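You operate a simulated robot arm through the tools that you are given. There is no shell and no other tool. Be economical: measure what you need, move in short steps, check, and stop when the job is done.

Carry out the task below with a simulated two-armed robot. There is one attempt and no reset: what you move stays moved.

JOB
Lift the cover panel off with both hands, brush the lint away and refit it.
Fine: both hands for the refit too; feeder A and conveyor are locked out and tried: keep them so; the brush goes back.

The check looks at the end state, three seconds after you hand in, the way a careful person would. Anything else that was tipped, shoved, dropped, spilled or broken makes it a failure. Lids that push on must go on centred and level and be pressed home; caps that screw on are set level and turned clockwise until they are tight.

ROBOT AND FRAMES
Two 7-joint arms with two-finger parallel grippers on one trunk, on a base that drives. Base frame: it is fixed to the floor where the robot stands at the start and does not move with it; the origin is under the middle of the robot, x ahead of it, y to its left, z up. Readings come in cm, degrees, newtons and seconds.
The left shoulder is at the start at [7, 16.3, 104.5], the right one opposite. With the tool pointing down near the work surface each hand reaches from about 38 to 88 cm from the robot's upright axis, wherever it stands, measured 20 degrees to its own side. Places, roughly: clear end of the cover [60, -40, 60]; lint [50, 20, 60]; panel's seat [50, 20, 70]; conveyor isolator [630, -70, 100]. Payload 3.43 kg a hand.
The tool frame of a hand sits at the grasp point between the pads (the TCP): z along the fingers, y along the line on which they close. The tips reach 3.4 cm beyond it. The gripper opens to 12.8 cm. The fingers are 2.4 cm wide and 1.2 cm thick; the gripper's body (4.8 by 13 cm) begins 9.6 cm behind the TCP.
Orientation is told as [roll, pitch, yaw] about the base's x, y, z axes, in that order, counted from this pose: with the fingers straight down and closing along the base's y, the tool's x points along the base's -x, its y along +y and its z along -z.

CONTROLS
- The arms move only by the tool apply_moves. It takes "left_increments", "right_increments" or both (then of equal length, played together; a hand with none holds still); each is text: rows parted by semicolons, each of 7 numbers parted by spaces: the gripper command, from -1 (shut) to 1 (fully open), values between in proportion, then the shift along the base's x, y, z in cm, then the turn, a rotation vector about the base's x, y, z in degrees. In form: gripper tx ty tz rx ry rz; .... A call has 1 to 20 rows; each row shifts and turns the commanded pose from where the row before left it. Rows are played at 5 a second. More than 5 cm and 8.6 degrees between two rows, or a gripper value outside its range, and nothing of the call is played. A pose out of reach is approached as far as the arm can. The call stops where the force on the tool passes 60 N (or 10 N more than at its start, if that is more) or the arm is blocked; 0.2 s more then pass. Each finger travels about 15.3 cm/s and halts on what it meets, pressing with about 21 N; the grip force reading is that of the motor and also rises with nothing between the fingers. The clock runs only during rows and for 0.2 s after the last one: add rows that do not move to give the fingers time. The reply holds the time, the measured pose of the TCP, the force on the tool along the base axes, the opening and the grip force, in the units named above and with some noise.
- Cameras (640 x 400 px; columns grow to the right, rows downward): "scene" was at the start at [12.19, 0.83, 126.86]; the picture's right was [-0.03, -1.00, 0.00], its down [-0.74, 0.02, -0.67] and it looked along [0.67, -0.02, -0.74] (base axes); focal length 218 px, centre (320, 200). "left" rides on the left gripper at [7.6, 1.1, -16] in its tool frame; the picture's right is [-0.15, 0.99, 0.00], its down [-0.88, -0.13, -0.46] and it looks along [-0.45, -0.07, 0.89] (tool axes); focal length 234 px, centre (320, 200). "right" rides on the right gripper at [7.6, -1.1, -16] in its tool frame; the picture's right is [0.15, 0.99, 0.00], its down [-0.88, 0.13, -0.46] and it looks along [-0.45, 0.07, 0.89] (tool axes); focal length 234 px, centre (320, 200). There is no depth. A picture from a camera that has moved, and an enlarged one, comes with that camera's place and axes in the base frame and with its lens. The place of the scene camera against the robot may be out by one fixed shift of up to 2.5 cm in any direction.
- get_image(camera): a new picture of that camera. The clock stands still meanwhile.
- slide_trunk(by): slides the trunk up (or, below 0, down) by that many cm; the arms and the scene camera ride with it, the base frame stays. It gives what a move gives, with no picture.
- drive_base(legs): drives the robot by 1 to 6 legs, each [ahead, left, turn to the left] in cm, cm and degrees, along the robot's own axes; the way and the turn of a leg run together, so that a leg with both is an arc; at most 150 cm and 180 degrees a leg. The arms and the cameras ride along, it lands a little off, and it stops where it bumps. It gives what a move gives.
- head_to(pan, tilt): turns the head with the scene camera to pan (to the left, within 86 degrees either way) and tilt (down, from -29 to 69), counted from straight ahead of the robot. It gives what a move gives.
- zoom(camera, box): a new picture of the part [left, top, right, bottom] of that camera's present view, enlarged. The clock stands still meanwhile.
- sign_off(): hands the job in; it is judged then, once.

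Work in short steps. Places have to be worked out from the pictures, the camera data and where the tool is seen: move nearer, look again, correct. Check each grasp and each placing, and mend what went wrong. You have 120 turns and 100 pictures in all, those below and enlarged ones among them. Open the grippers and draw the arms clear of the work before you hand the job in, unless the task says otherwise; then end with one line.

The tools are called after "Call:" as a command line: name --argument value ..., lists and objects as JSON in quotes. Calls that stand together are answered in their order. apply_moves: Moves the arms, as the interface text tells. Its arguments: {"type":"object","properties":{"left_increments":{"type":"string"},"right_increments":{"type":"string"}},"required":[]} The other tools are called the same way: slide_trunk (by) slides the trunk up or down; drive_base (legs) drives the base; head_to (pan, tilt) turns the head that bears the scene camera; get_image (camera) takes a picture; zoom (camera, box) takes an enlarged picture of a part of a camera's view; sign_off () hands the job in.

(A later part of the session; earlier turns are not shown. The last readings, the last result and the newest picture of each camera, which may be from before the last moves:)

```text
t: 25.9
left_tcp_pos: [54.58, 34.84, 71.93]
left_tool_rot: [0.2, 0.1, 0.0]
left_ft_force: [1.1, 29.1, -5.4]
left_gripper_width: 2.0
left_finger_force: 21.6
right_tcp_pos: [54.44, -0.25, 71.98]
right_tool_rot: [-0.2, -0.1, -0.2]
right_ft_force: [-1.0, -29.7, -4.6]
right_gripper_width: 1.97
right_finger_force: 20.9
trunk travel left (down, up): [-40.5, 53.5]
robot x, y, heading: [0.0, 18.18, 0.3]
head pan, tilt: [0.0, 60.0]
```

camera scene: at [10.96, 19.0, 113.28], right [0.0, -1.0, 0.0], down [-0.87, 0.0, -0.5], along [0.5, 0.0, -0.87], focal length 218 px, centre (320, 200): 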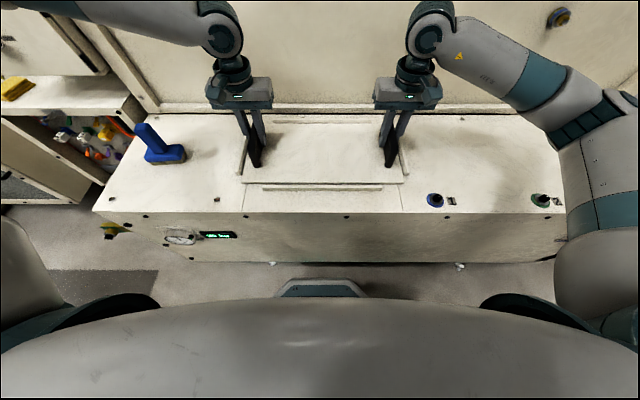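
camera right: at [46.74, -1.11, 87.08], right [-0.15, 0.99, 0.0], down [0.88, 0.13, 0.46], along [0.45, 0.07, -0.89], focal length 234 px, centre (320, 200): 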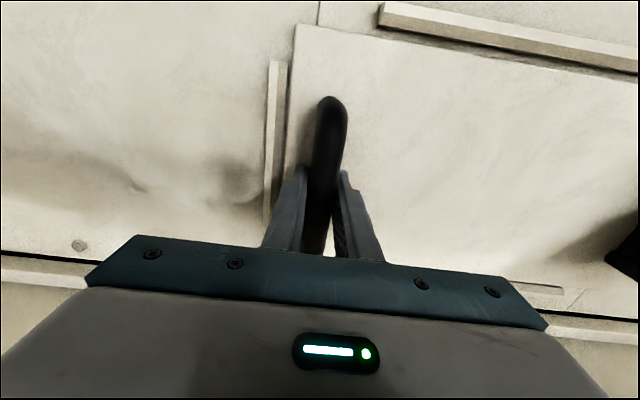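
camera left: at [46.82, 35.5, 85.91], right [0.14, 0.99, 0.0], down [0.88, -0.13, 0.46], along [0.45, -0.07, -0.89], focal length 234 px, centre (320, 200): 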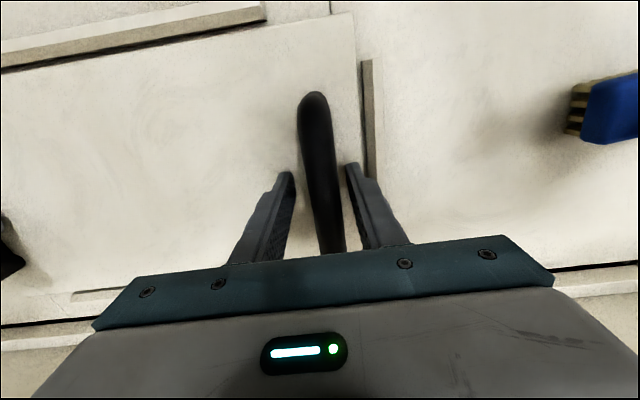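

The panel is held; I use the trunk to lift both hands in unison by 10 cm.

Call:
slide_trunk --by 10

Call:
get_image --camera "scene"

```text
t: 27.2
left_tcp_pos: [54.53, 34.78, 81.95]
left_tool_rot: [0.2, 0.2, -0.1]
left_ft_force: [0.2, 37.7, -6.7]
left_gripper_width: 2.03
left_finger_force: 21.0
right_tcp_pos: [54.43, -0.22, 81.9]
right_tool_rot: [-0.3, 0.1, 0.2]
right_ft_force: [-1.3, -38.7, -5.8]
right_gripper_width: 2.0
right_finger_force: 20.7
trunk travel left (down, up): [-50.5, 43.5]
robot x, y, heading: [-0.18, 17.89, 0.2]
head pan, tilt: [0.0, 60.0]
```

```text
61 pictures are left
camera scene: at [11.07, 19.01, 123.25], right [0.0, -1.0, 0.0], down [-0.87, 0.0, -0.5], along [0.5, 0.0, -0.87], focal length 218 px, centre (320, 200)
```

scene: 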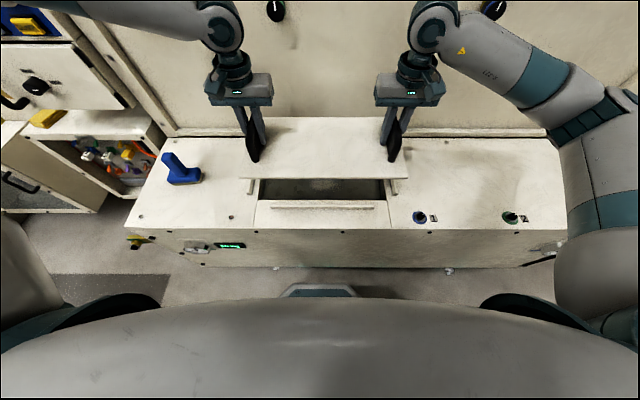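

The panel is off and level, pit open below. I relax the squeeze, shift it 2 cm back to clear the knobs, then drive 53.5 cm right to the clear end.

Call:
apply_moves --left_increments "-1 0 0.25 0 0 0 0; -1 0.5 0 0.5 0 0 0; -1 0.5 0 0.5 0 0 0; -1 0.5 0 0 0 0 0; -1 0.5 0 0 0 0 0; -1 0 0 0 0 0 0" --right_increments "-1 0 -0.25 0 0 0 0; -1 0.5 0 0.5 0 0 0; -1 0.5 0 0.5 0 0 0; -1 0.5 0 0 0 0 0; -1 0.5 0 0 0 0 0; -1 0 0 0 0 0 0"

Call:
drive_base --legs '[[0, -53.5, 0]]'

Call:
get_image --camera "scene"

Call:
get_image --camera "right"

```text
t: 28.6
left_tcp_pos: [56.6, 34.89, 83.02]
left_tool_rot: [-0.1, 0.0, -0.1]
left_ft_force: [0.1, -17.8, -6.0]
left_gripper_width: 1.98
left_finger_force: 20.9
right_tcp_pos: [56.54, -0.24, 82.84]
right_tool_rot: [0.1, 0.0, 0.2]
right_ft_force: [-0.3, 18.0, -5.9]
right_gripper_width: 1.99
right_finger_force: 21.1
trunk travel left (down, up): [-50.5, 43.5]
robot x, y, heading: [-0.09, 18.19, 0.5]
head pan, tilt: [0.0, 60.0]
```

```text
t: 31.7
left_tcp_pos: [56.94, -19.27, 82.99]
left_tool_rot: [-0.3, 0.1, -0.1]
left_ft_force: [0.1, -41.1, -5.8]
left_gripper_width: 1.99
left_finger_force: 20.9
right_tcp_pos: [56.73, -54.26, 82.97]
right_tool_rot: [0.3, -0.1, 0.2]
right_ft_force: [0.0, 42.0, -6.7]
right_gripper_width: 1.96
right_finger_force: 21.2
trunk travel left (down, up): [-50.5, 43.5]
robot x, y, heading: [0.16, -35.61, 0.3]
head pan, tilt: [0.0, 60.0]
```

```text
60 pictures are left
camera scene: at [11.29, -35.21, 123.26], right [0.01, -1.0, 0.0], down [-0.87, 0.0, -0.5], along [0.5, 0.0, -0.87], focal length 218 px, centre (320, 200)
```

scene: 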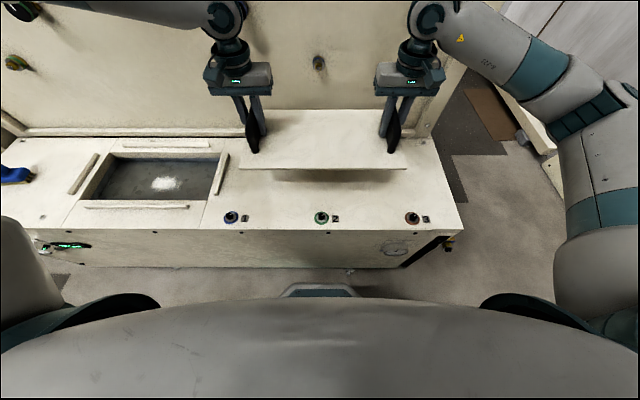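

```text
59 pictures are left
camera right: at [49.05, -55.36, 98.9], right [-0.15, 0.99, 0.0], down [0.88, 0.13, 0.46], along [0.45, 0.07, -0.89], focal length 234 px, centre (320, 200)
```

right: 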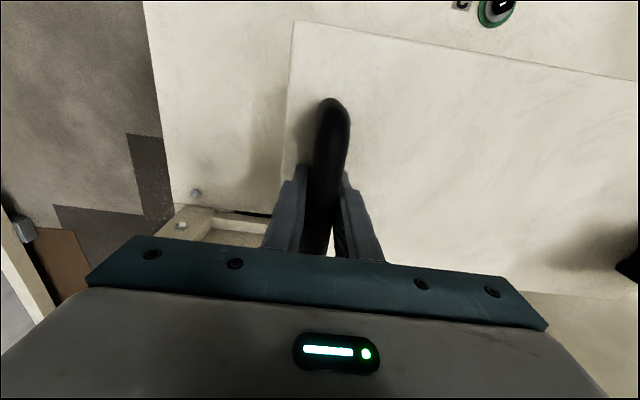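

The right-hand surface beneath is clear, ending at y ≈ -75, knobs well in front. I relax the tension and lower by the trunk to just above contact.

Call:
apply_moves --left_increments "-1 0 -0.28 0 0 0 0; -1 0 0 0 0 0 0; -1 0 0 0 0 0 0" --right_increments "-1 0 0.28 0 0 0 0; -1 0 0 0 0 0 0; -1 0 0 0 0 0 0"

Call:
slide_trunk --by -12

Call:
zoom --camera "scene" --box '[200, 80, 480, 260]'

```text
t: 32.5
left_tcp_pos: [56.8, -19.3, 82.83]
left_tool_rot: [0.0, 0.1, 0.2]
left_ft_force: [0.6, 41.9, -6.6]
left_gripper_width: 2.01
left_finger_force: 21.4
right_tcp_pos: [56.84, -54.32, 83.02]
right_tool_rot: [-0.1, 0.1, -0.1]
right_ft_force: [0.1, -42.6, -6.1]
right_gripper_width: 1.97
right_finger_force: 21.0
trunk travel left (down, up): [-50.5, 43.5]
robot x, y, heading: [0.4, -36.18, 0.2]
head pan, tilt: [0.0, 60.0]
```

```text
t: 34.0
left_tcp_pos: [56.72, -19.39, 70.97]
left_tool_rot: [-0.1, 0.1, 0.1]
left_ft_force: [0.3, 41.3, -5.9]
left_gripper_width: 2.22
left_finger_force: 20.7
right_tcp_pos: [56.72, -54.1, 70.9]
right_tool_rot: [0.0, 0.0, 0.1]
right_ft_force: [0.1, -42.0, -4.5]
right_gripper_width: 2.13
right_finger_force: 20.9
trunk travel left (down, up): [-38.5, 55.5]
robot x, y, heading: [0.16, -35.97, 0.3]
head pan, tilt: [0.0, 60.0]
```

```text
2.22 times, centred on (340, 170) of scene
camera zoom: at [11.24, -35.16, 111.28], right [0.01, -1.0, 0.0], down [-0.87, 0.0, -0.5], along [0.5, 0.0, -0.87], focal length 484 px, centre (276, 267)
```

zoom: 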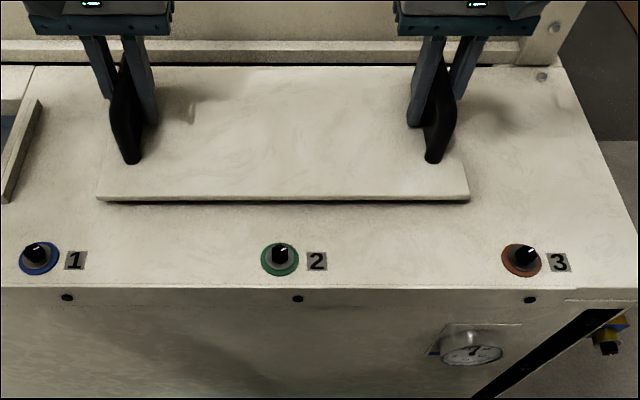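

Just above the surface and clear of knobs. I halve the squeeze, then lower in small steps to contact.

Call:
apply_moves --left_increments "-1 0 0.13 0 0 0 0; -1 0 0 -0.3 0 0 0; -1 0 0 -0.3 0 0 0; -1 0 0 -0.3 0 0 0; -1 0 0 0 0 0 0; -1 0 0 0 0 0 0" --right_increments "-1 0 -0.13 0 0 0 0; -1 0 0 -0.3 0 0 0; -1 0 0 -0.3 0 0 0; -1 0 0 -0.3 0 0 0; -1 0 0 0 0 0 0; -1 0 0 0 0 0 0"

```text
t: 35.4
left_tcp_pos: [56.73, -19.29, 70.03]
left_tool_rot: [-0.1, 0.1, 0.0]
left_ft_force: [0.8, 39.2, -6.2]
left_gripper_width: 2.0
left_finger_force: 21.3
right_tcp_pos: [56.75, -54.24, 70.02]
right_tool_rot: [-0.1, 0.1, 0.2]
right_ft_force: [-0.9, -38.4, -6.6]
right_gripper_width: 1.95
right_finger_force: 21.4
trunk travel left (down, up): [-38.5, 55.5]
robot x, y, heading: [-0.34, -36.43, 0.2]
head pan, tilt: [0.0, 60.0]
```

Still carrying the weight; lower further by 0.6 cm while easing the squeeze.

Call:
apply_moves --left_increments "-1 0 0.1 -0.2 0 0 0; -1 0 0 -0.2 0 0 0; -1 0 0 -0.2 0 0 0; -1 0 0 0 0 0 0; -1 0 0 0 0 0 0" --right_increments "-1 0 -0.1 -0.2 0 0 0; -1 0 0 -0.2 0 0 0; -1 0 0 -0.2 0 0 0; -1 0 0 0 0 0 0; -1 0 0 0 0 0 0"

```text
t: 36.6
left_tcp_pos: [56.72, -19.22, 69.79]
left_tool_rot: [-0.4, -0.3, 0.1]
left_ft_force: [9.6, 30.8, 13.9]
left_gripper_width: 1.96
left_finger_force: 20.5
right_tcp_pos: [56.78, -54.14, 69.67]
right_tool_rot: [0.1, -0.3, 0.2]
right_ft_force: [5.6, -32.6, 12.1]
right_gripper_width: 1.98
right_finger_force: 21.0
trunk travel left (down, up): [-38.5, 55.5]
robot x, y, heading: [0.29, -36.47, 0.2]
head pan, tilt: [0.0, 60.0]
```

The panel rests on the surface (upward forces). I open part-way, rise clear of the bars, then lift with the trunk.

Call:
apply_moves --left_increments "-0.3 0 0 0.2 0 0 0; -0.3 0 0 0 0 0 0; -0.3 0 0 0.5 0 0 0; -0.3 0 0 2 0 0 0; -0.3 0 0 3 0 0 0; -0.3 0 0 3 0 0 0; -0.3 0 0 0 0 0 0" --right_increments "-0.3 0 0 0.2 0 0 0; -0.3 0 0 0 0 0 0; -0.3 0 0 0.5 0 0 0; -0.3 0 0 2 0 0 0; -0.3 0 0 3 0 0 0; -0.3 0 0 3 0 0 0; -0.3 0 0 0 0 0 0"

Call:
slide_trunk --by 10

Call:
get_image --camera "scene"

```text
t: 38.2
left_tcp_pos: [56.6, -19.37, 78.18]
left_tool_rot: [-0.3, -0.2, 0.1]
left_ft_force: [-0.1, -0.2, -0.9]
left_gripper_width: 4.5
left_finger_force: 0.1
right_tcp_pos: [56.75, -54.12, 78.1]
right_tool_rot: [0.2, -0.2, 0.3]
right_ft_force: [-0.1, -0.3, -0.4]
right_gripper_width: 4.47
right_finger_force: 0.0
trunk travel left (down, up): [-38.5, 55.5]
robot x, y, heading: [0.17, -35.99, 0.0]
head pan, tilt: [0.0, 60.0]
```

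```text
t: 39.6
left_tcp_pos: [56.65, -19.4, 88.1]
left_tool_rot: [-0.3, -0.1, 0.0]
left_ft_force: [0.2, 0.4, 0.9]
left_gripper_width: 4.47
left_finger_force: 0.0
right_tcp_pos: [56.83, -54.24, 88.07]
right_tool_rot: [0.2, -0.1, 0.1]
right_ft_force: [0.4, -0.1, 0.7]
right_gripper_width: 4.45
right_finger_force: 0.0
trunk travel left (down, up): [-48.5, 45.5]
robot x, y, heading: [0.07, -36.06, 0.0]
head pan, tilt: [0.0, 60.0]
```

```text
57 pictures are left
camera scene: at [11.21, -35.16, 121.27], right [0.01, -1.0, 0.0], down [-0.87, 0.0, -0.5], along [0.5, 0.0, -0.87], focal length 218 px, centre (320, 200)
```

scene: 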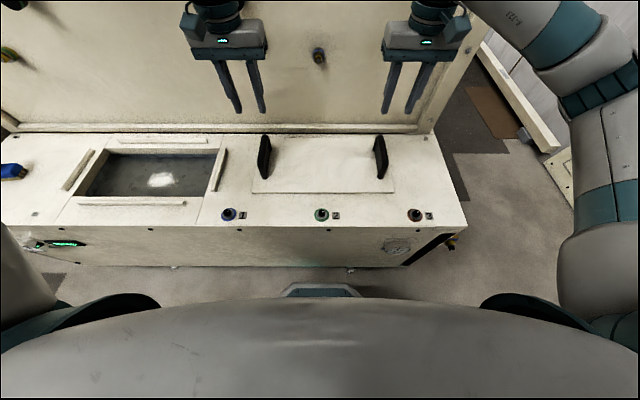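

The panel sits flat on the clear end. I drive back left 56 cm to work on the brush and pit.

Call:
drive_base --legs '[[0, 56, 0]]'

Call:
get_image --camera "scene"

Call:
zoom --camera "scene" --box '[110, 110, 270, 220]'

Call:
zoom --camera "scene" --box '[230, 110, 410, 230]'

Call:
get_image --camera "left"

```text
t: 42.7
left_tcp_pos: [56.95, 34.65, 88.28]
left_tool_rot: [-0.3, -0.1, -0.6]
left_ft_force: [-0.8, -0.5, 0.7]
left_gripper_width: 4.48
left_finger_force: 0.1
right_tcp_pos: [56.56, -0.23, 87.99]
right_tool_rot: [0.3, -0.1, -0.5]
right_ft_force: [-0.2, 0.3, -0.6]
right_gripper_width: 4.48
right_finger_force: 0.0
trunk travel left (down, up): [-48.5, 45.5]
robot x, y, heading: [-0.04, 18.2, -0.5]
head pan, tilt: [0.0, 60.0]
```

```text
56 pictures are left
camera scene: at [11.23, 19.3, 121.28], right [-0.01, -1.0, 0.0], down [-0.87, 0.01, -0.5], along [0.5, 0.0, -0.87], focal length 218 px, centre (320, 200)
```

scene: 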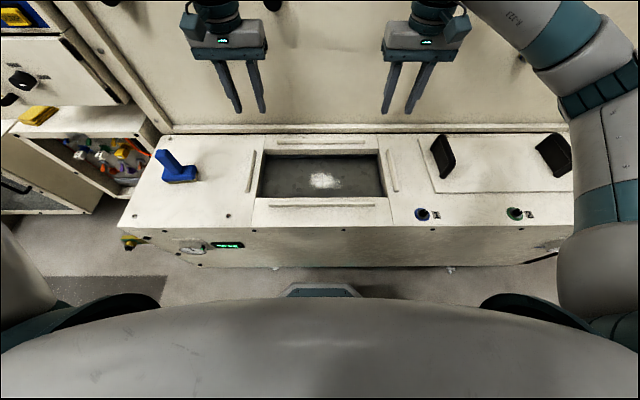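

```text
3.64 times, centred on (190, 165) of scene
camera zoom: at [11.23, 19.3, 121.28], right [-0.01, -1.0, 0.0], down [-0.87, 0.01, -0.5], along [0.5, 0.0, -0.87], focal length 792 px, centre (793, 327)
```

zoom: 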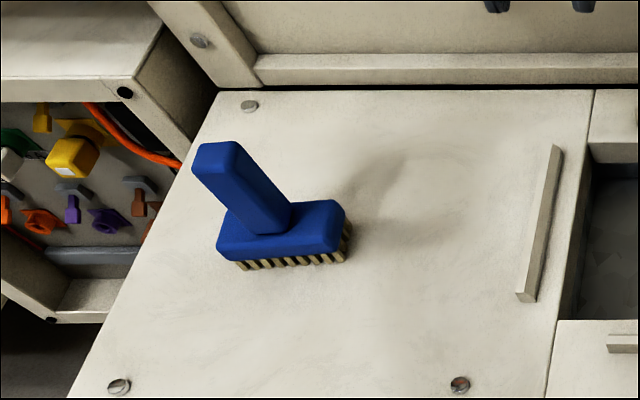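

```text
3.33 times, centred on (320, 170) of scene
camera zoom: at [11.23, 19.3, 121.28], right [-0.01, -1.0, 0.0], down [-0.87, 0.01, -0.5], along [0.5, 0.0, -0.87], focal length 726 px, centre (320, 300)
```

zoom: 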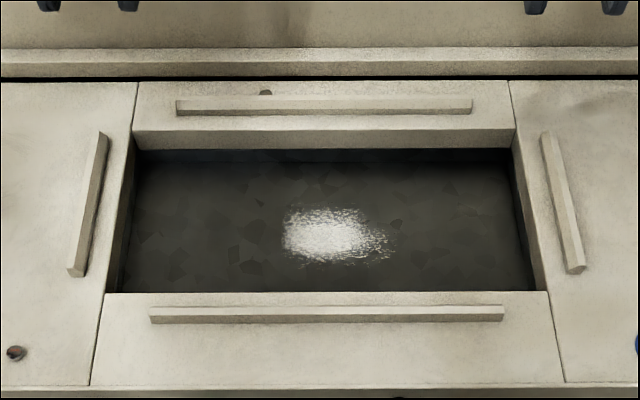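

```text
53 pictures are left
camera left: at [49.26, 35.68, 104.26], right [0.16, 0.99, -0.01], down [0.88, -0.14, 0.46], along [0.45, -0.08, -0.89], focal length 234 px, centre (320, 200)
```

left: 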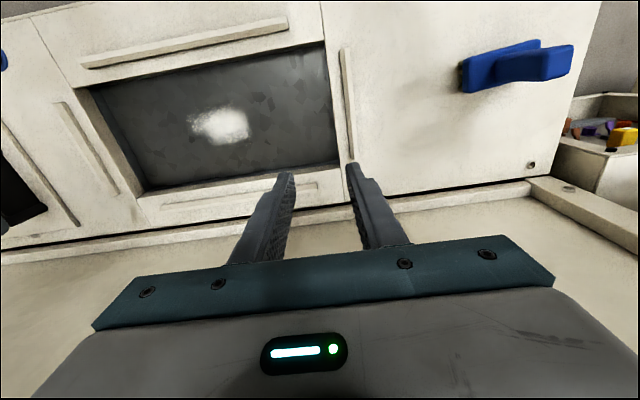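

Lint is at about (54, 17) on a pit floor near z 62; the brush stands at about (51.4, 59.7) with an upright handle. I move the left hand over the brush, opening, to look from nearer.

Call:
apply_moves --left_increments "0.2 0 0 3 0 0 0; 0.2 -1 4.5 0 0 0 0; 0.2 -1 4.5 0 0 0 0; 0.2 -1 4.5 0 0 0 0; 0.2 -1 4.5 0 0 0 0; 0.2 -1 4 0 0 0 0; 0.2 -0.5 3 0 0 0 0.6; 0.2 0 0 0 0 0 0"

Call:
get_image --camera "left"

Call:
zoom --camera "scene" --box '[110, 60, 270, 220]'

```text
t: 44.5
left_tcp_pos: [51.22, 59.48, 91.35]
left_tool_rot: [-0.3, -0.1, 0.0]
left_ft_force: [-1.5, -0.1, -0.5]
left_gripper_width: 7.67
left_finger_force: 0.0
right_tcp_pos: [56.49, -0.33, 88.03]
right_tool_rot: [0.2, -0.1, -0.5]
right_ft_force: [-0.2, 0.3, -0.1]
right_gripper_width: 4.46
right_finger_force: 0.0
trunk travel left (down, up): [-48.5, 45.5]
robot x, y, heading: [0.51, 18.41, -0.4]
head pan, tilt: [0.0, 60.0]
```

```text
52 pictures are left
camera left: at [43.66, 60.54, 107.45], right [0.15, 0.99, 0.0], down [0.88, -0.13, 0.46], along [0.45, -0.07, -0.89], focal length 234 px, centre (320, 200)
```

left: 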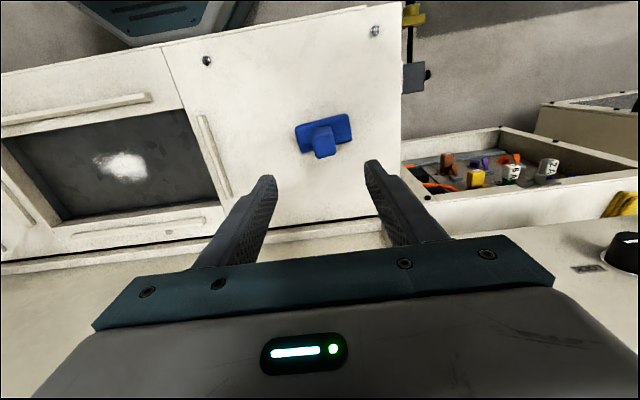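

```text
2.50 times, centred on (190, 140) of scene
camera zoom: at [11.24, 19.2, 121.28], right [-0.01, -1.0, 0.0], down [-0.87, 0.01, -0.5], along [0.5, 0.0, -0.87], focal length 544 px, centre (645, 350)
```

zoom: 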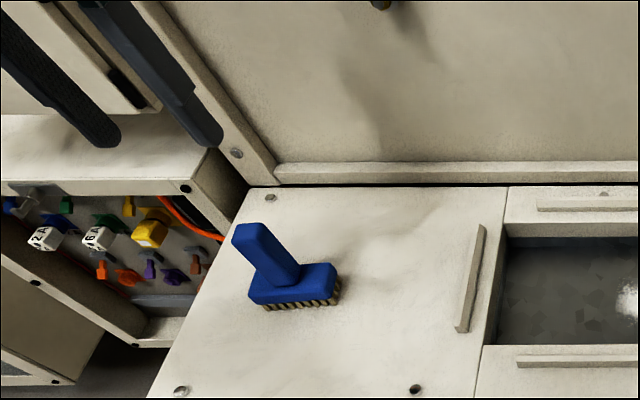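

Brush is aligned with y, handle about 2.6 cm wide, centred near (51.6, 59.7), top about z 76.5. I raise the right hand out of the way and lower the trunk so the left fingers straddle the handle.

Call:
apply_moves --left_increments "0.1 0.4 0.2 0 0 0 0; 0.1 0 0 0 0 0 0; 0.1 0 0 0 0 0 0; 0.1 0 0 0 0 0 0" --right_increments "-0.3 0 -2 4 0 0 0; -0.3 0 -2 4 0 0 0; -0.3 0 -2 4 0 0 0; -0.3 0 -2 0 0 0 0"

Call:
slide_trunk --by -12

Call:
get_image --camera "left"

Call:
zoom --camera "scene" --box '[80, 60, 240, 220]'

```text
t: 45.5
left_tcp_pos: [51.75, 59.66, 91.33]
left_tool_rot: [-0.3, -0.1, -0.1]
left_ft_force: [0.2, 0.1, -0.2]
left_gripper_width: 7.02
left_finger_force: 0.1
right_tcp_pos: [56.3, -8.66, 99.88]
right_tool_rot: [0.2, -0.1, -0.4]
right_ft_force: [0.4, -0.8, -0.1]
right_gripper_width: 4.48
right_finger_force: 0.0
trunk travel left (down, up): [-48.5, 45.5]
robot x, y, heading: [0.07, 18.55, -0.2]
head pan, tilt: [0.0, 60.0]
```

```text
t: 47.0
left_tcp_pos: [51.66, 59.7, 79.43]
left_tool_rot: [-0.3, -0.1, 0.0]
left_ft_force: [0.7, -0.3, 0.4]
left_gripper_width: 7.03
left_finger_force: 0.0
right_tcp_pos: [56.36, -8.55, 87.83]
right_tool_rot: [0.2, 0.0, -0.4]
right_ft_force: [-0.3, -0.5, 0.2]
right_gripper_width: 4.48
right_finger_force: 0.2
trunk travel left (down, up): [-36.5, 57.5]
robot x, y, heading: [0.14, 17.98, -0.4]
head pan, tilt: [0.0, 60.0]
```

```text
50 pictures are left
camera left: at [44.06, 60.77, 95.38], right [0.15, 0.99, 0.0], down [0.88, -0.13, 0.46], along [0.45, -0.07, -0.89], focal length 234 px, centre (320, 200)
```

left: 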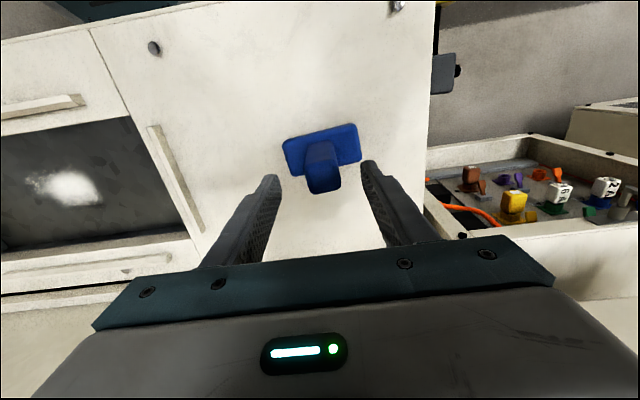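

```text
2.50 times, centred on (160, 140) of scene
camera zoom: at [11.2, 19.25, 109.29], right [-0.01, -1.0, 0.0], down [-0.87, 0.01, -0.5], along [0.5, 0.0, -0.87], focal length 544 px, centre (720, 350)
```

zoom: 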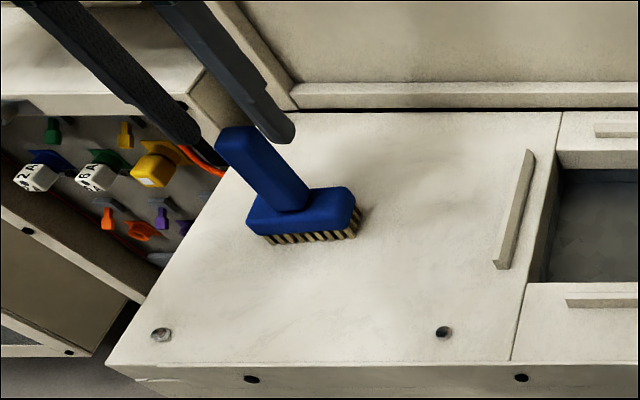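

Handle is centred between the fingers. Trunk down 6 cm more, then close.

Call:
slide_trunk --by -6

Call:
get_image --camera "left"

```text
t: 48.0
left_tcp_pos: [51.69, 59.68, 73.4]
left_tool_rot: [-0.3, -0.2, -0.2]
left_ft_force: [-1.6, -1.3, 0.6]
left_gripper_width: 7.02
left_finger_force: 0.0
right_tcp_pos: [56.28, -8.53, 81.93]
right_tool_rot: [0.3, -0.1, -0.4]
right_ft_force: [0.3, -0.8, 0.4]
right_gripper_width: 4.5
right_finger_force: 0.1
trunk travel left (down, up): [-30.5, 63.5]
robot x, y, heading: [0.26, 18.23, 0.1]
head pan, tilt: [0.0, 60.0]
```

```text
48 pictures are left
camera left: at [44.05, 60.77, 89.39], right [0.15, 0.99, 0.0], down [0.88, -0.13, 0.46], along [0.45, -0.07, -0.89], focal length 234 px, centre (320, 200)
```

left: 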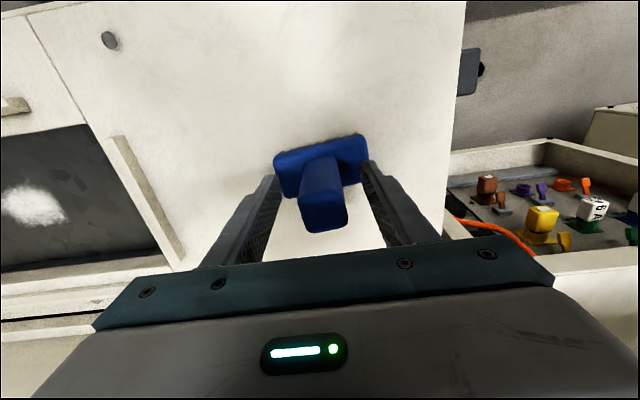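

Close on the brush handle and lift 1.5 cm to test the hold.

Call:
apply_moves --left_increments "-1 0 0 0 0 0 0; -1 0 0 0 0 0 0; -1 0 0 0 0 0 0; -1 0 0 0.5 0 0 0; -1 0 0 0.5 0 0 0; -1 0 0 0.5 0 0 0; -1 0 0 0 0 0 0"

Call:
zoom --camera "scene" --box '[80, 60, 240, 220]'

```text
t: 49.6
left_tcp_pos: [51.62, 59.67, 74.9]
left_tool_rot: [-0.3, -0.1, -0.1]
left_ft_force: [-1.0, -1.2, -1.2]
left_gripper_width: 2.99
left_finger_force: 21.2
right_tcp_pos: [56.42, -8.41, 81.95]
right_tool_rot: [0.3, -0.1, -0.5]
right_ft_force: [0.5, -0.1, -0.5]
right_gripper_width: 4.48
right_finger_force: 0.2
trunk travel left (down, up): [-30.5, 63.5]
robot x, y, heading: [0.11, 18.24, -0.6]
head pan, tilt: [0.0, 60.0]
```

```text
2.50 times, centred on (160, 140) of scene
camera zoom: at [11.23, 19.26, 103.28], right [-0.01, -1.0, 0.0], down [-0.87, 0.01, -0.5], along [0.5, 0.0, -0.87], focal length 544 px, centre (720, 350)
```

zoom: 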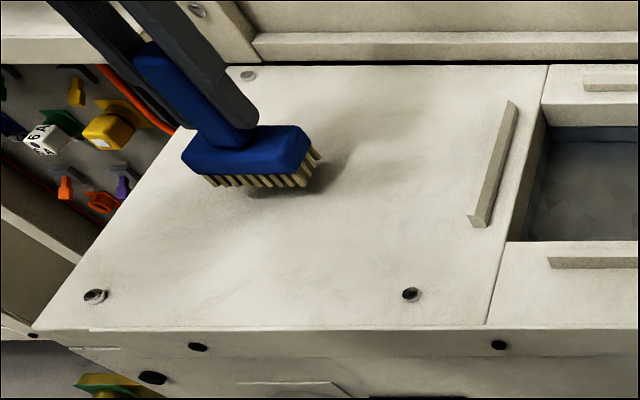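

Brush is held firmly. I carry it at z 79 over to behind the lint, about (60, 17).

Call:
apply_moves --left_increments "-1 0 0 4 0 0 0; -1 0.5 -4.7 0 0 0 0; -1 0.5 -4.7 0 0 0 0; -1 1 -4.7 0 0 0 0; -1 1 -4.7 0 0 0 0; -1 1 -4.7 0 0 0 0; -1 1 -4.7 0 0 0 0; -1 1 -4.7 0 0 0 0; -1 1 -4.7 0 0 0 0; -1 1 -4.6 0 0 0 0; -1 0 0 0 0 0 0"

Call:
get_image --camera "scene"

Call:
get_image --camera "left"

```text
t: 52.0
left_tcp_pos: [56.26, 32.68, 79.01]
left_tool_rot: [-0.3, -0.2, 0.0]
left_ft_force: [0.0, 0.0, -1.9]
left_gripper_width: 2.99
left_finger_force: 20.8
left hand out of reach, approached as far as the arm can: row 7, 8, 9, 10
right_tcp_pos: [56.39, -8.49, 81.84]
right_tool_rot: [0.1, -0.2, -0.5]
right_ft_force: [0.2, 0.2, 0.1]
right_gripper_width: 4.47
right_finger_force: 0.2
trunk travel left (down, up): [-30.5, 63.5]
robot x, y, heading: [0.28, 18.23, -0.3]
head pan, tilt: [0.0, 60.0]
```

```text
46 pictures are left
camera scene: at [11.24, 19.25, 103.28], right [-0.01, -1.0, 0.0], down [-0.87, 0.01, -0.5], along [0.5, 0.0, -0.87], focal length 218 px, centre (320, 200)
```

scene: 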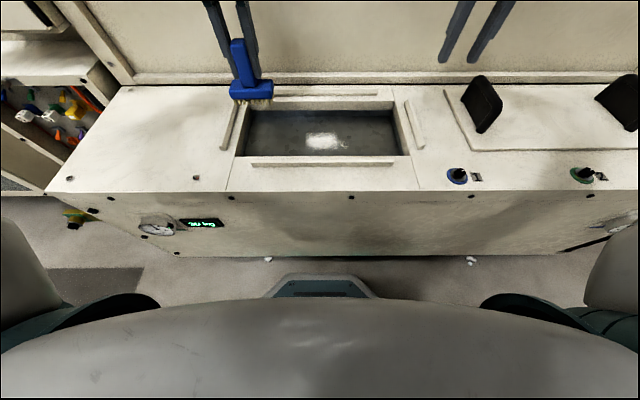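

```text
45 pictures are left
camera left: at [48.63, 33.68, 95.08], right [0.15, 0.99, -0.01], down [0.88, -0.13, 0.46], along [0.45, -0.07, -0.89], focal length 234 px, centre (320, 200)
```

left: 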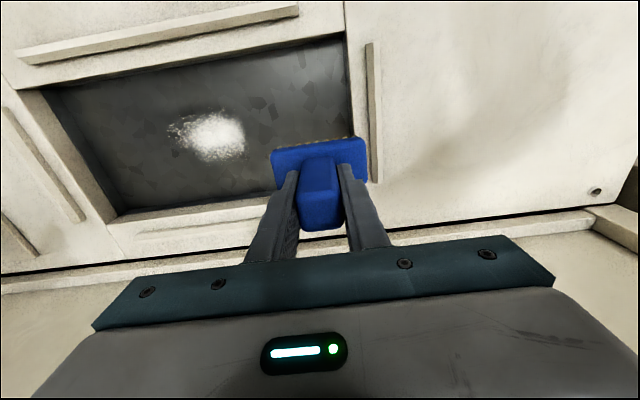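

The left arm can't reach further inward from here, so I drive the base right 16 cm; brush bottom (z≈70.6) clears everything.

Call:
drive_base --legs '[[0, -16, 0]]'

Call:
apply_moves --left_increments "-1 1.5 0 0 0 0 0; -1 1.5 0 0 0 0 0; -1 1 0 0 0 0 0; -1 0 0 0 0 0 0"

Call:
get_image --camera "left"

Call:
get_image --camera "scene"

```text
t: 53.4
left_tcp_pos: [56.24, 16.43, 78.97]
left_tool_rot: [-0.2, -0.1, -0.1]
left_ft_force: [-0.1, -0.1, -2.3]
left_gripper_width: 2.97
left_finger_force: 21.0
right_tcp_pos: [56.11, -24.67, 81.73]
right_tool_rot: [0.2, -0.1, -0.6]
right_ft_force: [0.4, -0.6, 0.1]
right_gripper_width: 4.47
right_finger_force: 0.0
trunk travel left (down, up): [-30.5, 63.5]
robot x, y, heading: [0.09, 2.55, -0.7]
head pan, tilt: [0.0, 60.0]
```

```text
t: 54.4
left_tcp_pos: [57.84, 17.24, 79.54]
left_tool_rot: [-0.3, -0.1, -0.1]
left_ft_force: [-0.3, 0.9, -1.2]
left_gripper_width: 3.0
left_finger_force: 21.6
left hand out of reach, approached as far as the arm can: row 1, 2, 3
right_tcp_pos: [56.15, -24.43, 81.86]
right_tool_rot: [0.2, -0.1, -0.6]
right_ft_force: [0.2, 0.1, -0.4]
right_gripper_width: 4.45
right_finger_force: 0.1
trunk travel left (down, up): [-30.5, 63.5]
robot x, y, heading: [-0.04, 2.07, -0.7]
head pan, tilt: [0.0, 60.0]
```

```text
44 pictures are left
camera left: at [50.24, 18.41, 95.57], right [0.15, 0.99, -0.01], down [0.88, -0.13, 0.46], along [0.45, -0.07, -0.89], focal length 234 px, centre (320, 200)
```

left: 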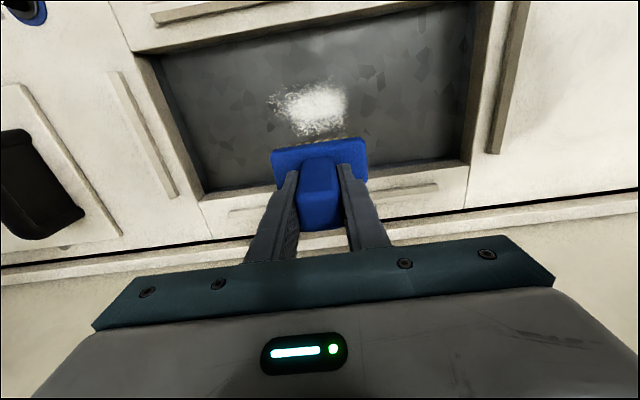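

```text
43 pictures are left
camera scene: at [11.1, 3.28, 103.28], right [-0.01, -1.0, 0.0], down [-0.87, 0.01, -0.5], along [0.5, 0.0, -0.87], focal length 218 px, centre (320, 200)
```

scene: 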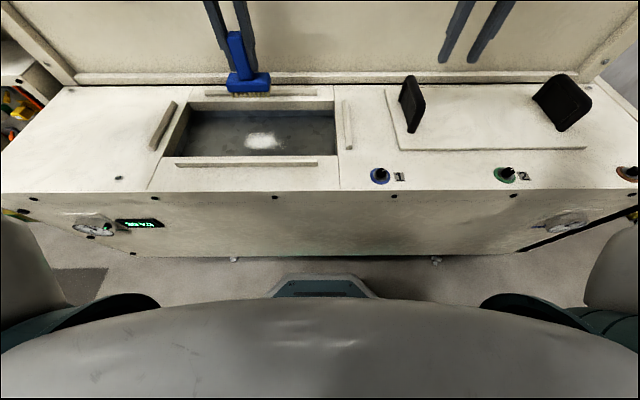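

Lint spans roughly x 50–57, y 12–20. The arm is at its limit, so I drive another 10 cm right and shift the hand back left by 9.5 cm, to give room to stroke.

Call:
drive_base --legs '[[0, -10, 0.6]]'

Call:
apply_moves --left_increments "-1 0 3 0 0 0 0; -1 0 3.5 0 0 0 0; -1 0 3 0 0 0 0; -1 1 0 0 0 0 0; -1 1 0 0 0 0 0; -1 0.5 0 0 0 0 0; -1 0 0 0 0 0 0"

```text
t: 55.6
left_tcp_pos: [57.65, 7.72, 79.58]
left_tool_rot: [-0.3, -0.1, 0.5]
left_ft_force: [0.3, -0.6, -0.9]
left_gripper_width: 3.0
left_finger_force: 21.0
right_tcp_pos: [56.52, -34.11, 81.86]
right_tool_rot: [0.2, -0.1, -0.1]
right_ft_force: [0.2, -0.3, -0.1]
right_gripper_width: 4.5
right_finger_force: 0.0
trunk travel left (down, up): [-30.5, 63.5]
robot x, y, heading: [0.32, -7.36, 0.2]
head pan, tilt: [0.0, 60.0]
```

```text
t: 57.2
left_tcp_pos: [60.29, 17.52, 79.6]
left_tool_rot: [-0.2, -0.2, 0.5]
left_ft_force: [0.3, 0.1, -2.1]
left_gripper_width: 2.98
left_finger_force: 21.0
right_tcp_pos: [56.36, -34.09, 81.83]
right_tool_rot: [0.3, -0.1, 0.0]
right_ft_force: [-0.1, -0.1, 0.2]
right_gripper_width: 4.5
right_finger_force: 0.0
trunk travel left (down, up): [-30.5, 63.5]
robot x, y, heading: [0.04, -7.61, 0.2]
head pan, tilt: [0.0, 60.0]
```

At (60.3, 17.5). Lower into the pit behind the lint in steps, watching force.

Call:
apply_moves --left_increments "-1 0 0 -3 0 0 0; -1 0 0 -3 0 0 0; -1 0 0 -1.5 0 0 0; -1 0 0 0 0 0 0; -1 0 0 0 0 0 0"

Call:
get_image --camera "left"

Call:
zoom --camera "scene" --box '[110, 60, 310, 200]'

```text
t: 58.4
left_tcp_pos: [60.16, 17.14, 72.02]
left_tool_rot: [-0.3, -0.2, 0.4]
left_ft_force: [0.7, 0.4, -1.5]
left_gripper_width: 2.98
left_finger_force: 20.6
right_tcp_pos: [56.48, -34.12, 81.88]
right_tool_rot: [0.3, 0.0, 0.1]
right_ft_force: [-0.4, -0.5, -0.2]
right_gripper_width: 4.47
right_finger_force: 0.2
trunk travel left (down, up): [-30.5, 63.5]
robot x, y, heading: [0.15, -7.95, 0.2]
head pan, tilt: [0.0, 60.0]
```

```text
42 pictures are left
camera left: at [52.53, 18.28, 88.03], right [0.14, 0.99, -0.01], down [0.88, -0.12, 0.46], along [0.45, -0.07, -0.89], focal length 234 px, centre (320, 200)
```

left: 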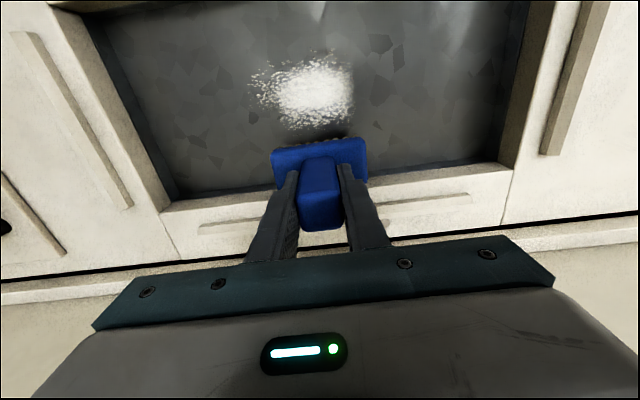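

```text
2.86 times, centred on (210, 130) of scene
camera zoom: at [11.08, -6.64, 103.28], right [0.0, -1.0, 0.0], down [-0.87, 0.0, -0.5], along [0.5, 0.0, -0.87], focal length 622 px, centre (634, 400)
```

zoom: 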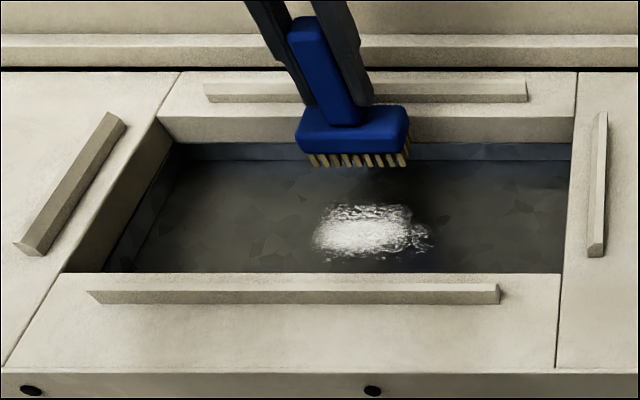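

Still above the floor. Continue lowering in small steps until the bristles load.

Call:
apply_moves --left_increments "-1 0 0 -0.4 0 0 0; -1 0 0 -0.4 0 0 0; -1 0 0 -0.4 0 0 0; -1 0 0 -0.4 0 0 0; -1 0 0 0 0 0 0"

```text
t: 59.6
left_tcp_pos: [60.12, 17.36, 70.45]
left_tool_rot: [-0.2, -0.1, 0.6]
left_ft_force: [-0.9, -0.5, -2.2]
left_gripper_width: 2.99
left_finger_force: 20.7
right_tcp_pos: [56.38, -34.06, 81.87]
right_tool_rot: [0.3, -0.1, 0.0]
right_ft_force: [-0.6, -0.7, 0.4]
right_gripper_width: 4.45
right_finger_force: 0.0
trunk travel left (down, up): [-30.5, 63.5]
robot x, y, heading: [0.02, -7.61, 0.2]
head pan, tilt: [0.0, 60.0]
```

No contact yet; another 1.2 cm.

Call:
apply_moves --left_increments "-1 0 0 -0.4 0 0 0; -1 0 0 -0.4 0 0 0; -1 0 0 -0.4 0 0 0; -1 0 0 0 0 0 0"

Call:
zoom --camera "scene" --box '[110, 60, 310, 200]'

```text
t: 60.6
left_tcp_pos: [60.04, 17.38, 69.24]
left_tool_rot: [-0.3, -0.1, 0.4]
left_ft_force: [0.4, 0.2, -0.4]
left_gripper_width: 2.98
left_finger_force: 21.3
right_tcp_pos: [56.43, -34.02, 81.79]
right_tool_rot: [0.1, -0.1, 0.0]
right_ft_force: [-0.7, -0.4, 0.3]
right_gripper_width: 4.48
right_finger_force: 0.0
trunk travel left (down, up): [-30.5, 63.5]
robot x, y, heading: [0.17, -8.01, 0.3]
head pan, tilt: [0.0, 60.0]
```

```text
2.86 times, centred on (210, 130) of scene
camera zoom: at [11.08, -6.64, 103.28], right [0.0, -1.0, 0.0], down [-0.87, 0.0, -0.5], along [0.5, 0.0, -0.87], focal length 622 px, centre (634, 400)
```

zoom: 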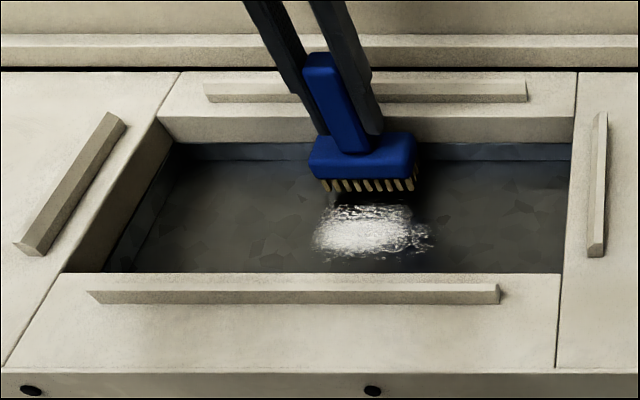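

Shadow is just below the bristles; lower another 1.2 cm gently.

Call:
apply_moves --left_increments "-1 0 0 -0.3 0 0 0; -1 0 0 -0.3 0 0 0; -1 0 0 -0.3 0 0 0; -1 0 0 -0.3 0 0 0; -1 0 0 0 0 0 0"

```text
t: 61.8
left_tcp_pos: [60.11, 17.33, 68.33]
left_tool_rot: [-0.3, -0.4, 0.3]
left_ft_force: [-1.1, 2.1, 22.1]
left_gripper_width: 2.98
left_finger_force: 20.3
right_tcp_pos: [56.22, -34.02, 81.99]
right_tool_rot: [0.2, -0.2, 0.1]
right_ft_force: [0.0, 0.1, 0.6]
right_gripper_width: 4.47
right_finger_force: 0.0
trunk travel left (down, up): [-30.5, 63.5]
robot x, y, heading: [0.27, -7.76, 0.1]
head pan, tilt: [0.0, 60.0]
```

Contact at TCP z 68.4 (22 N). I ease 0.2 cm and make one stroke toward the robot through the lint.

Call:
apply_moves --left_increments "-1 0 -0.6 0.2 0 0 0; -1 -1.5 0 0 0 0 0; -1 -1.5 0 0 0 0 0; -1 -1.5 0 0 0 0 0; -1 -1.5 0 0 0 0 0; -1 -1.5 0 0 0 0 0; -1 -1.5 0 0 0 0 0; -1 -1.5 0 0 0 0 0; -1 0 0 0 0 0 0"

Call:
get_image --camera "left"

Call:
zoom --camera "scene" --box '[110, 60, 310, 200]'

```text
t: 63.8
left_tcp_pos: [49.52, 16.6, 68.28]
left_tool_rot: [-0.3, -0.2, 0.4]
left_ft_force: [9.3, -1.6, 16.7]
left_gripper_width: 2.99
left_finger_force: 21.1
right_tcp_pos: [56.41, -34.15, 81.84]
right_tool_rot: [0.3, -0.2, 0.0]
right_ft_force: [0.1, 0.9, -0.2]
right_gripper_width: 4.49
right_finger_force: 0.0
trunk travel left (down, up): [-30.5, 63.5]
robot x, y, heading: [-0.06, -7.65, 0.2]
head pan, tilt: [0.0, 60.0]
```

```text
39 pictures are left
camera left: at [41.9, 17.66, 84.36], right [0.14, 0.99, -0.01], down [0.88, -0.12, 0.46], along [0.45, -0.07, -0.89], focal length 234 px, centre (320, 200)
```

left: 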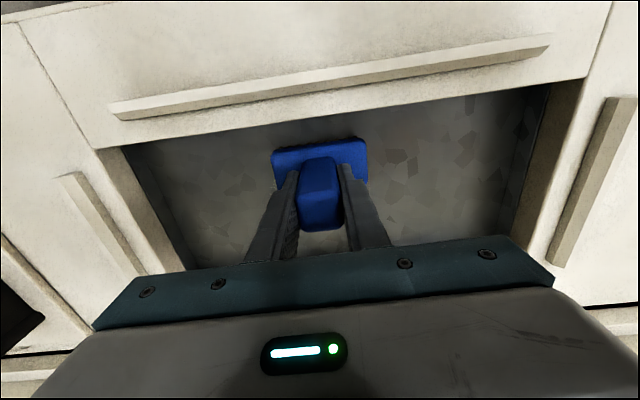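

```text
2.86 times, centred on (210, 130) of scene
camera zoom: at [11.02, -6.71, 103.29], right [0.0, -1.0, 0.0], down [-0.87, 0.0, -0.5], along [0.5, 0.0, -0.87], focal length 622 px, centre (634, 400)
```

zoom: 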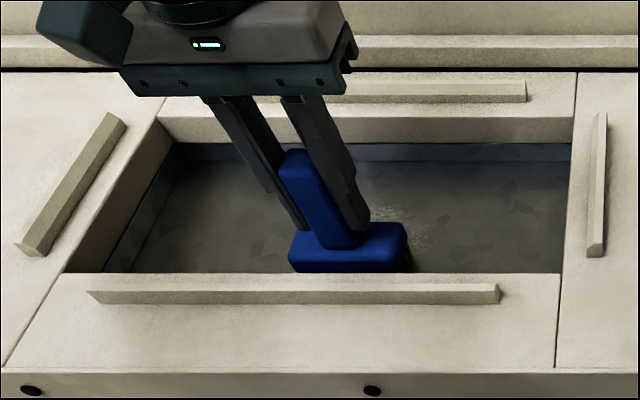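

The lint vanishes where brushed; some remains on the right side. I shift 4 cm right and stroke back, then lift to look.

Call:
apply_moves --left_increments "-1 0 -2 0 0 0 0; -1 0 -2 0 0 0 0; -1 1.5 0 0 0 0 0; -1 1.5 0 0 0 0 0; -1 1.5 0 0 0 0 0; -1 1.5 0 0 0 0 0; -1 1.5 0 0 0 0 0; -1 1.5 0 0 0 0 0; -1 1.5 0 0 0 0 0; -1 0 0 0 0 0 0; -1 0 0 3 0 0 0; -1 0 0 3 0 0 0; -1 0 0 3 0 0 0; -1 0 0 2.5 0 0 0; -1 0 0 0 0 0 0"

Call:
get_image --camera "left"

Call:
zoom --camera "scene" --box '[110, 60, 310, 200]'

```text
t: 67.0
left_tcp_pos: [59.92, 12.68, 79.86]
left_tool_rot: [-0.3, -0.1, 0.4]
left_ft_force: [-1.0, 0.2, -2.4]
left_gripper_width: 2.97
left_finger_force: 20.9
right_tcp_pos: [56.52, -34.17, 81.91]
right_tool_rot: [0.2, -0.1, 0.0]
right_ft_force: [-0.7, -0.2, -0.1]
right_gripper_width: 4.47
right_finger_force: 0.1
trunk travel left (down, up): [-30.5, 63.5]
robot x, y, heading: [-0.34, -7.49, 0.0]
head pan, tilt: [0.0, 60.0]
```

```text
37 pictures are left
camera left: at [52.31, 13.71, 95.79], right [0.14, 0.99, -0.01], down [0.88, -0.12, 0.46], along [0.45, -0.07, -0.89], focal length 234 px, centre (320, 200)
```

left: 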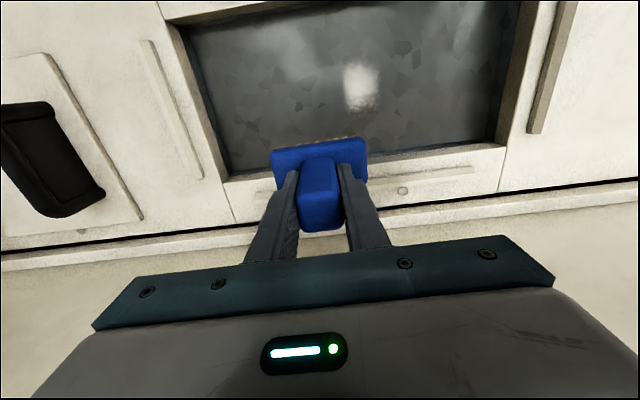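

```text
2.86 times, centred on (210, 130) of scene
camera zoom: at [11.09, -6.64, 103.28], right [0.0, -1.0, 0.0], down [-0.87, 0.0, -0.5], along [0.5, 0.0, -0.87], focal length 622 px, centre (634, 400)
```

zoom: 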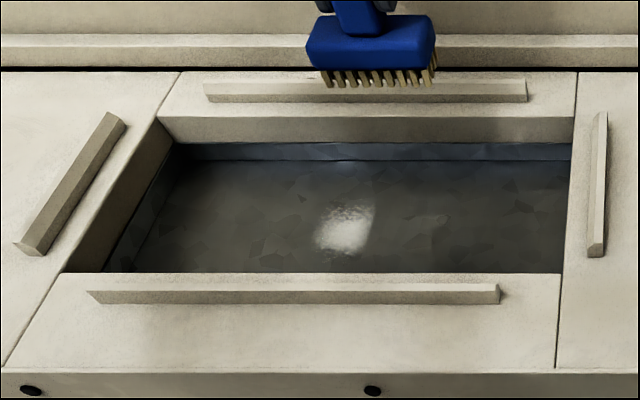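

A patch remains at about x 51–57, y 16.5–21. I move to y 19, lower again and stroke through it.

Call:
apply_moves --left_increments "-1 0 3 0 0 0 0; -1 0 3.3 0 0 0 0; -1 0 0 -3 0 0 0; -1 0 0 -3 0 0 0; -1 0 0 -3 0 0 0; -1 0 0 -1.5 0 0 0; -1 0 0 -0.6 0 0 0; -1 0 0 -0.6 0 0 0; -1 0 0 0 0 0 0"

Call:
apply_moves --left_increments "-1 -1.5 0 0 0 0 0; -1 -1.5 0 0 0 0 0; -1 -1.5 0 0 0 0 0; -1 -1.5 0 0 0 0 0; -1 -1.5 0 0 0 0 0; -1 -1.5 0 0 0 0 0; -1 -1.2 0 0 0 0 0; -1 0 0 0 0 0 0; -1 0 1.5 0 0 0 0; -1 1.5 0 0 0 0 0; -1 1.5 0 0 0 0 0; -1 1.5 0 0 0 0 0; -1 1.5 0 0 0 0 0; -1 1.5 0 0 0 0 0; -1 1.5 0 0 0 0 0; -1 1.2 0 0 0 0 0; -1 0 0 0 0 0 0"

Call:
apply_moves --left_increments "-1 0 0 3 0 0 0; -1 0 0 3 0 0 0; -1 0 0 3 0 0 0; -1 0 0 2.5 0 0 0; -1 0 0 0 0 0 0"

Call:
get_image --camera "left"

Call:
zoom --camera "scene" --box '[110, 60, 310, 200]'

```text
t: 69.0
left_tcp_pos: [60.27, 19.08, 68.26]
left_tool_rot: [-0.2, -0.4, 0.4]
left_ft_force: [-2.8, 1.6, 19.9]
left_gripper_width: 3.0
left_finger_force: 20.7
right_tcp_pos: [56.39, -34.13, 82.0]
right_tool_rot: [0.2, -0.2, 0.0]
right_ft_force: [0.4, -0.3, -0.7]
right_gripper_width: 4.5
right_finger_force: 0.0
trunk travel left (down, up): [-30.5, 63.5]
robot x, y, heading: [0.11, -7.66, -0.0]
head pan, tilt: [0.0, 60.0]
```

```text
t: 72.6
left_tcp_pos: [59.97, 20.58, 67.9]
left_tool_rot: [-0.3, 0.1, 0.5]
left_ft_force: [-11.2, -1.8, -2.3]
left_gripper_width: 2.97
left_finger_force: 20.6
right_tcp_pos: [56.38, -34.0, 81.96]
right_tool_rot: [0.3, -0.2, 0.0]
right_ft_force: [0.2, -1.0, 0.0]
right_gripper_width: 4.49
right_finger_force: 0.2
trunk travel left (down, up): [-30.5, 63.5]
robot x, y, heading: [0.22, -7.72, 0.0]
head pan, tilt: [0.0, 60.0]
```

```text
t: 73.8
left_tcp_pos: [60.2, 20.42, 79.85]
left_tool_rot: [-0.4, -0.1, 0.5]
left_ft_force: [0.1, 0.0, -2.0]
left_gripper_width: 2.96
left_finger_force: 20.9
right_tcp_pos: [56.45, -34.07, 81.87]
right_tool_rot: [0.2, -0.1, -0.1]
right_ft_force: [-0.5, -0.6, 0.3]
right_gripper_width: 4.49
right_finger_force: 0.1
trunk travel left (down, up): [-30.5, 63.5]
robot x, y, heading: [-0.04, -7.87, 0.1]
head pan, tilt: [0.0, 60.0]
```

```text
35 pictures are left
camera left: at [52.54, 21.53, 95.79], right [0.14, 0.99, -0.01], down [0.88, -0.12, 0.46], along [0.45, -0.07, -0.89], focal length 234 px, centre (320, 200)
```

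left: 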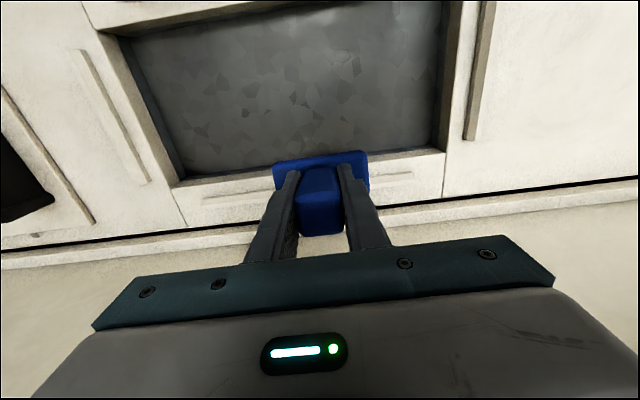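

```text
2.86 times, centred on (210, 130) of scene
camera zoom: at [11.09, -6.64, 103.28], right [0.0, -1.0, 0.0], down [-0.87, 0.0, -0.5], along [0.5, 0.0, -0.87], focal length 622 px, centre (634, 400)
```

zoom: 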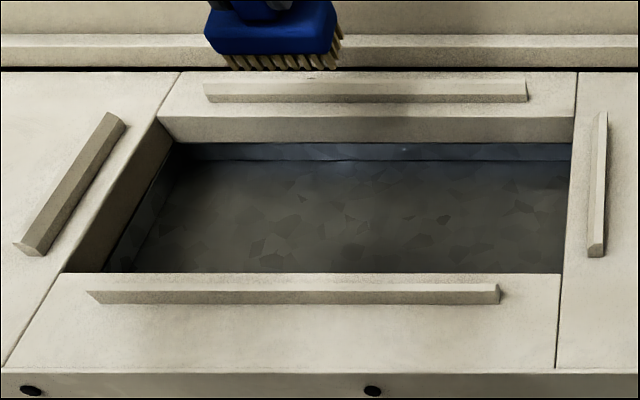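

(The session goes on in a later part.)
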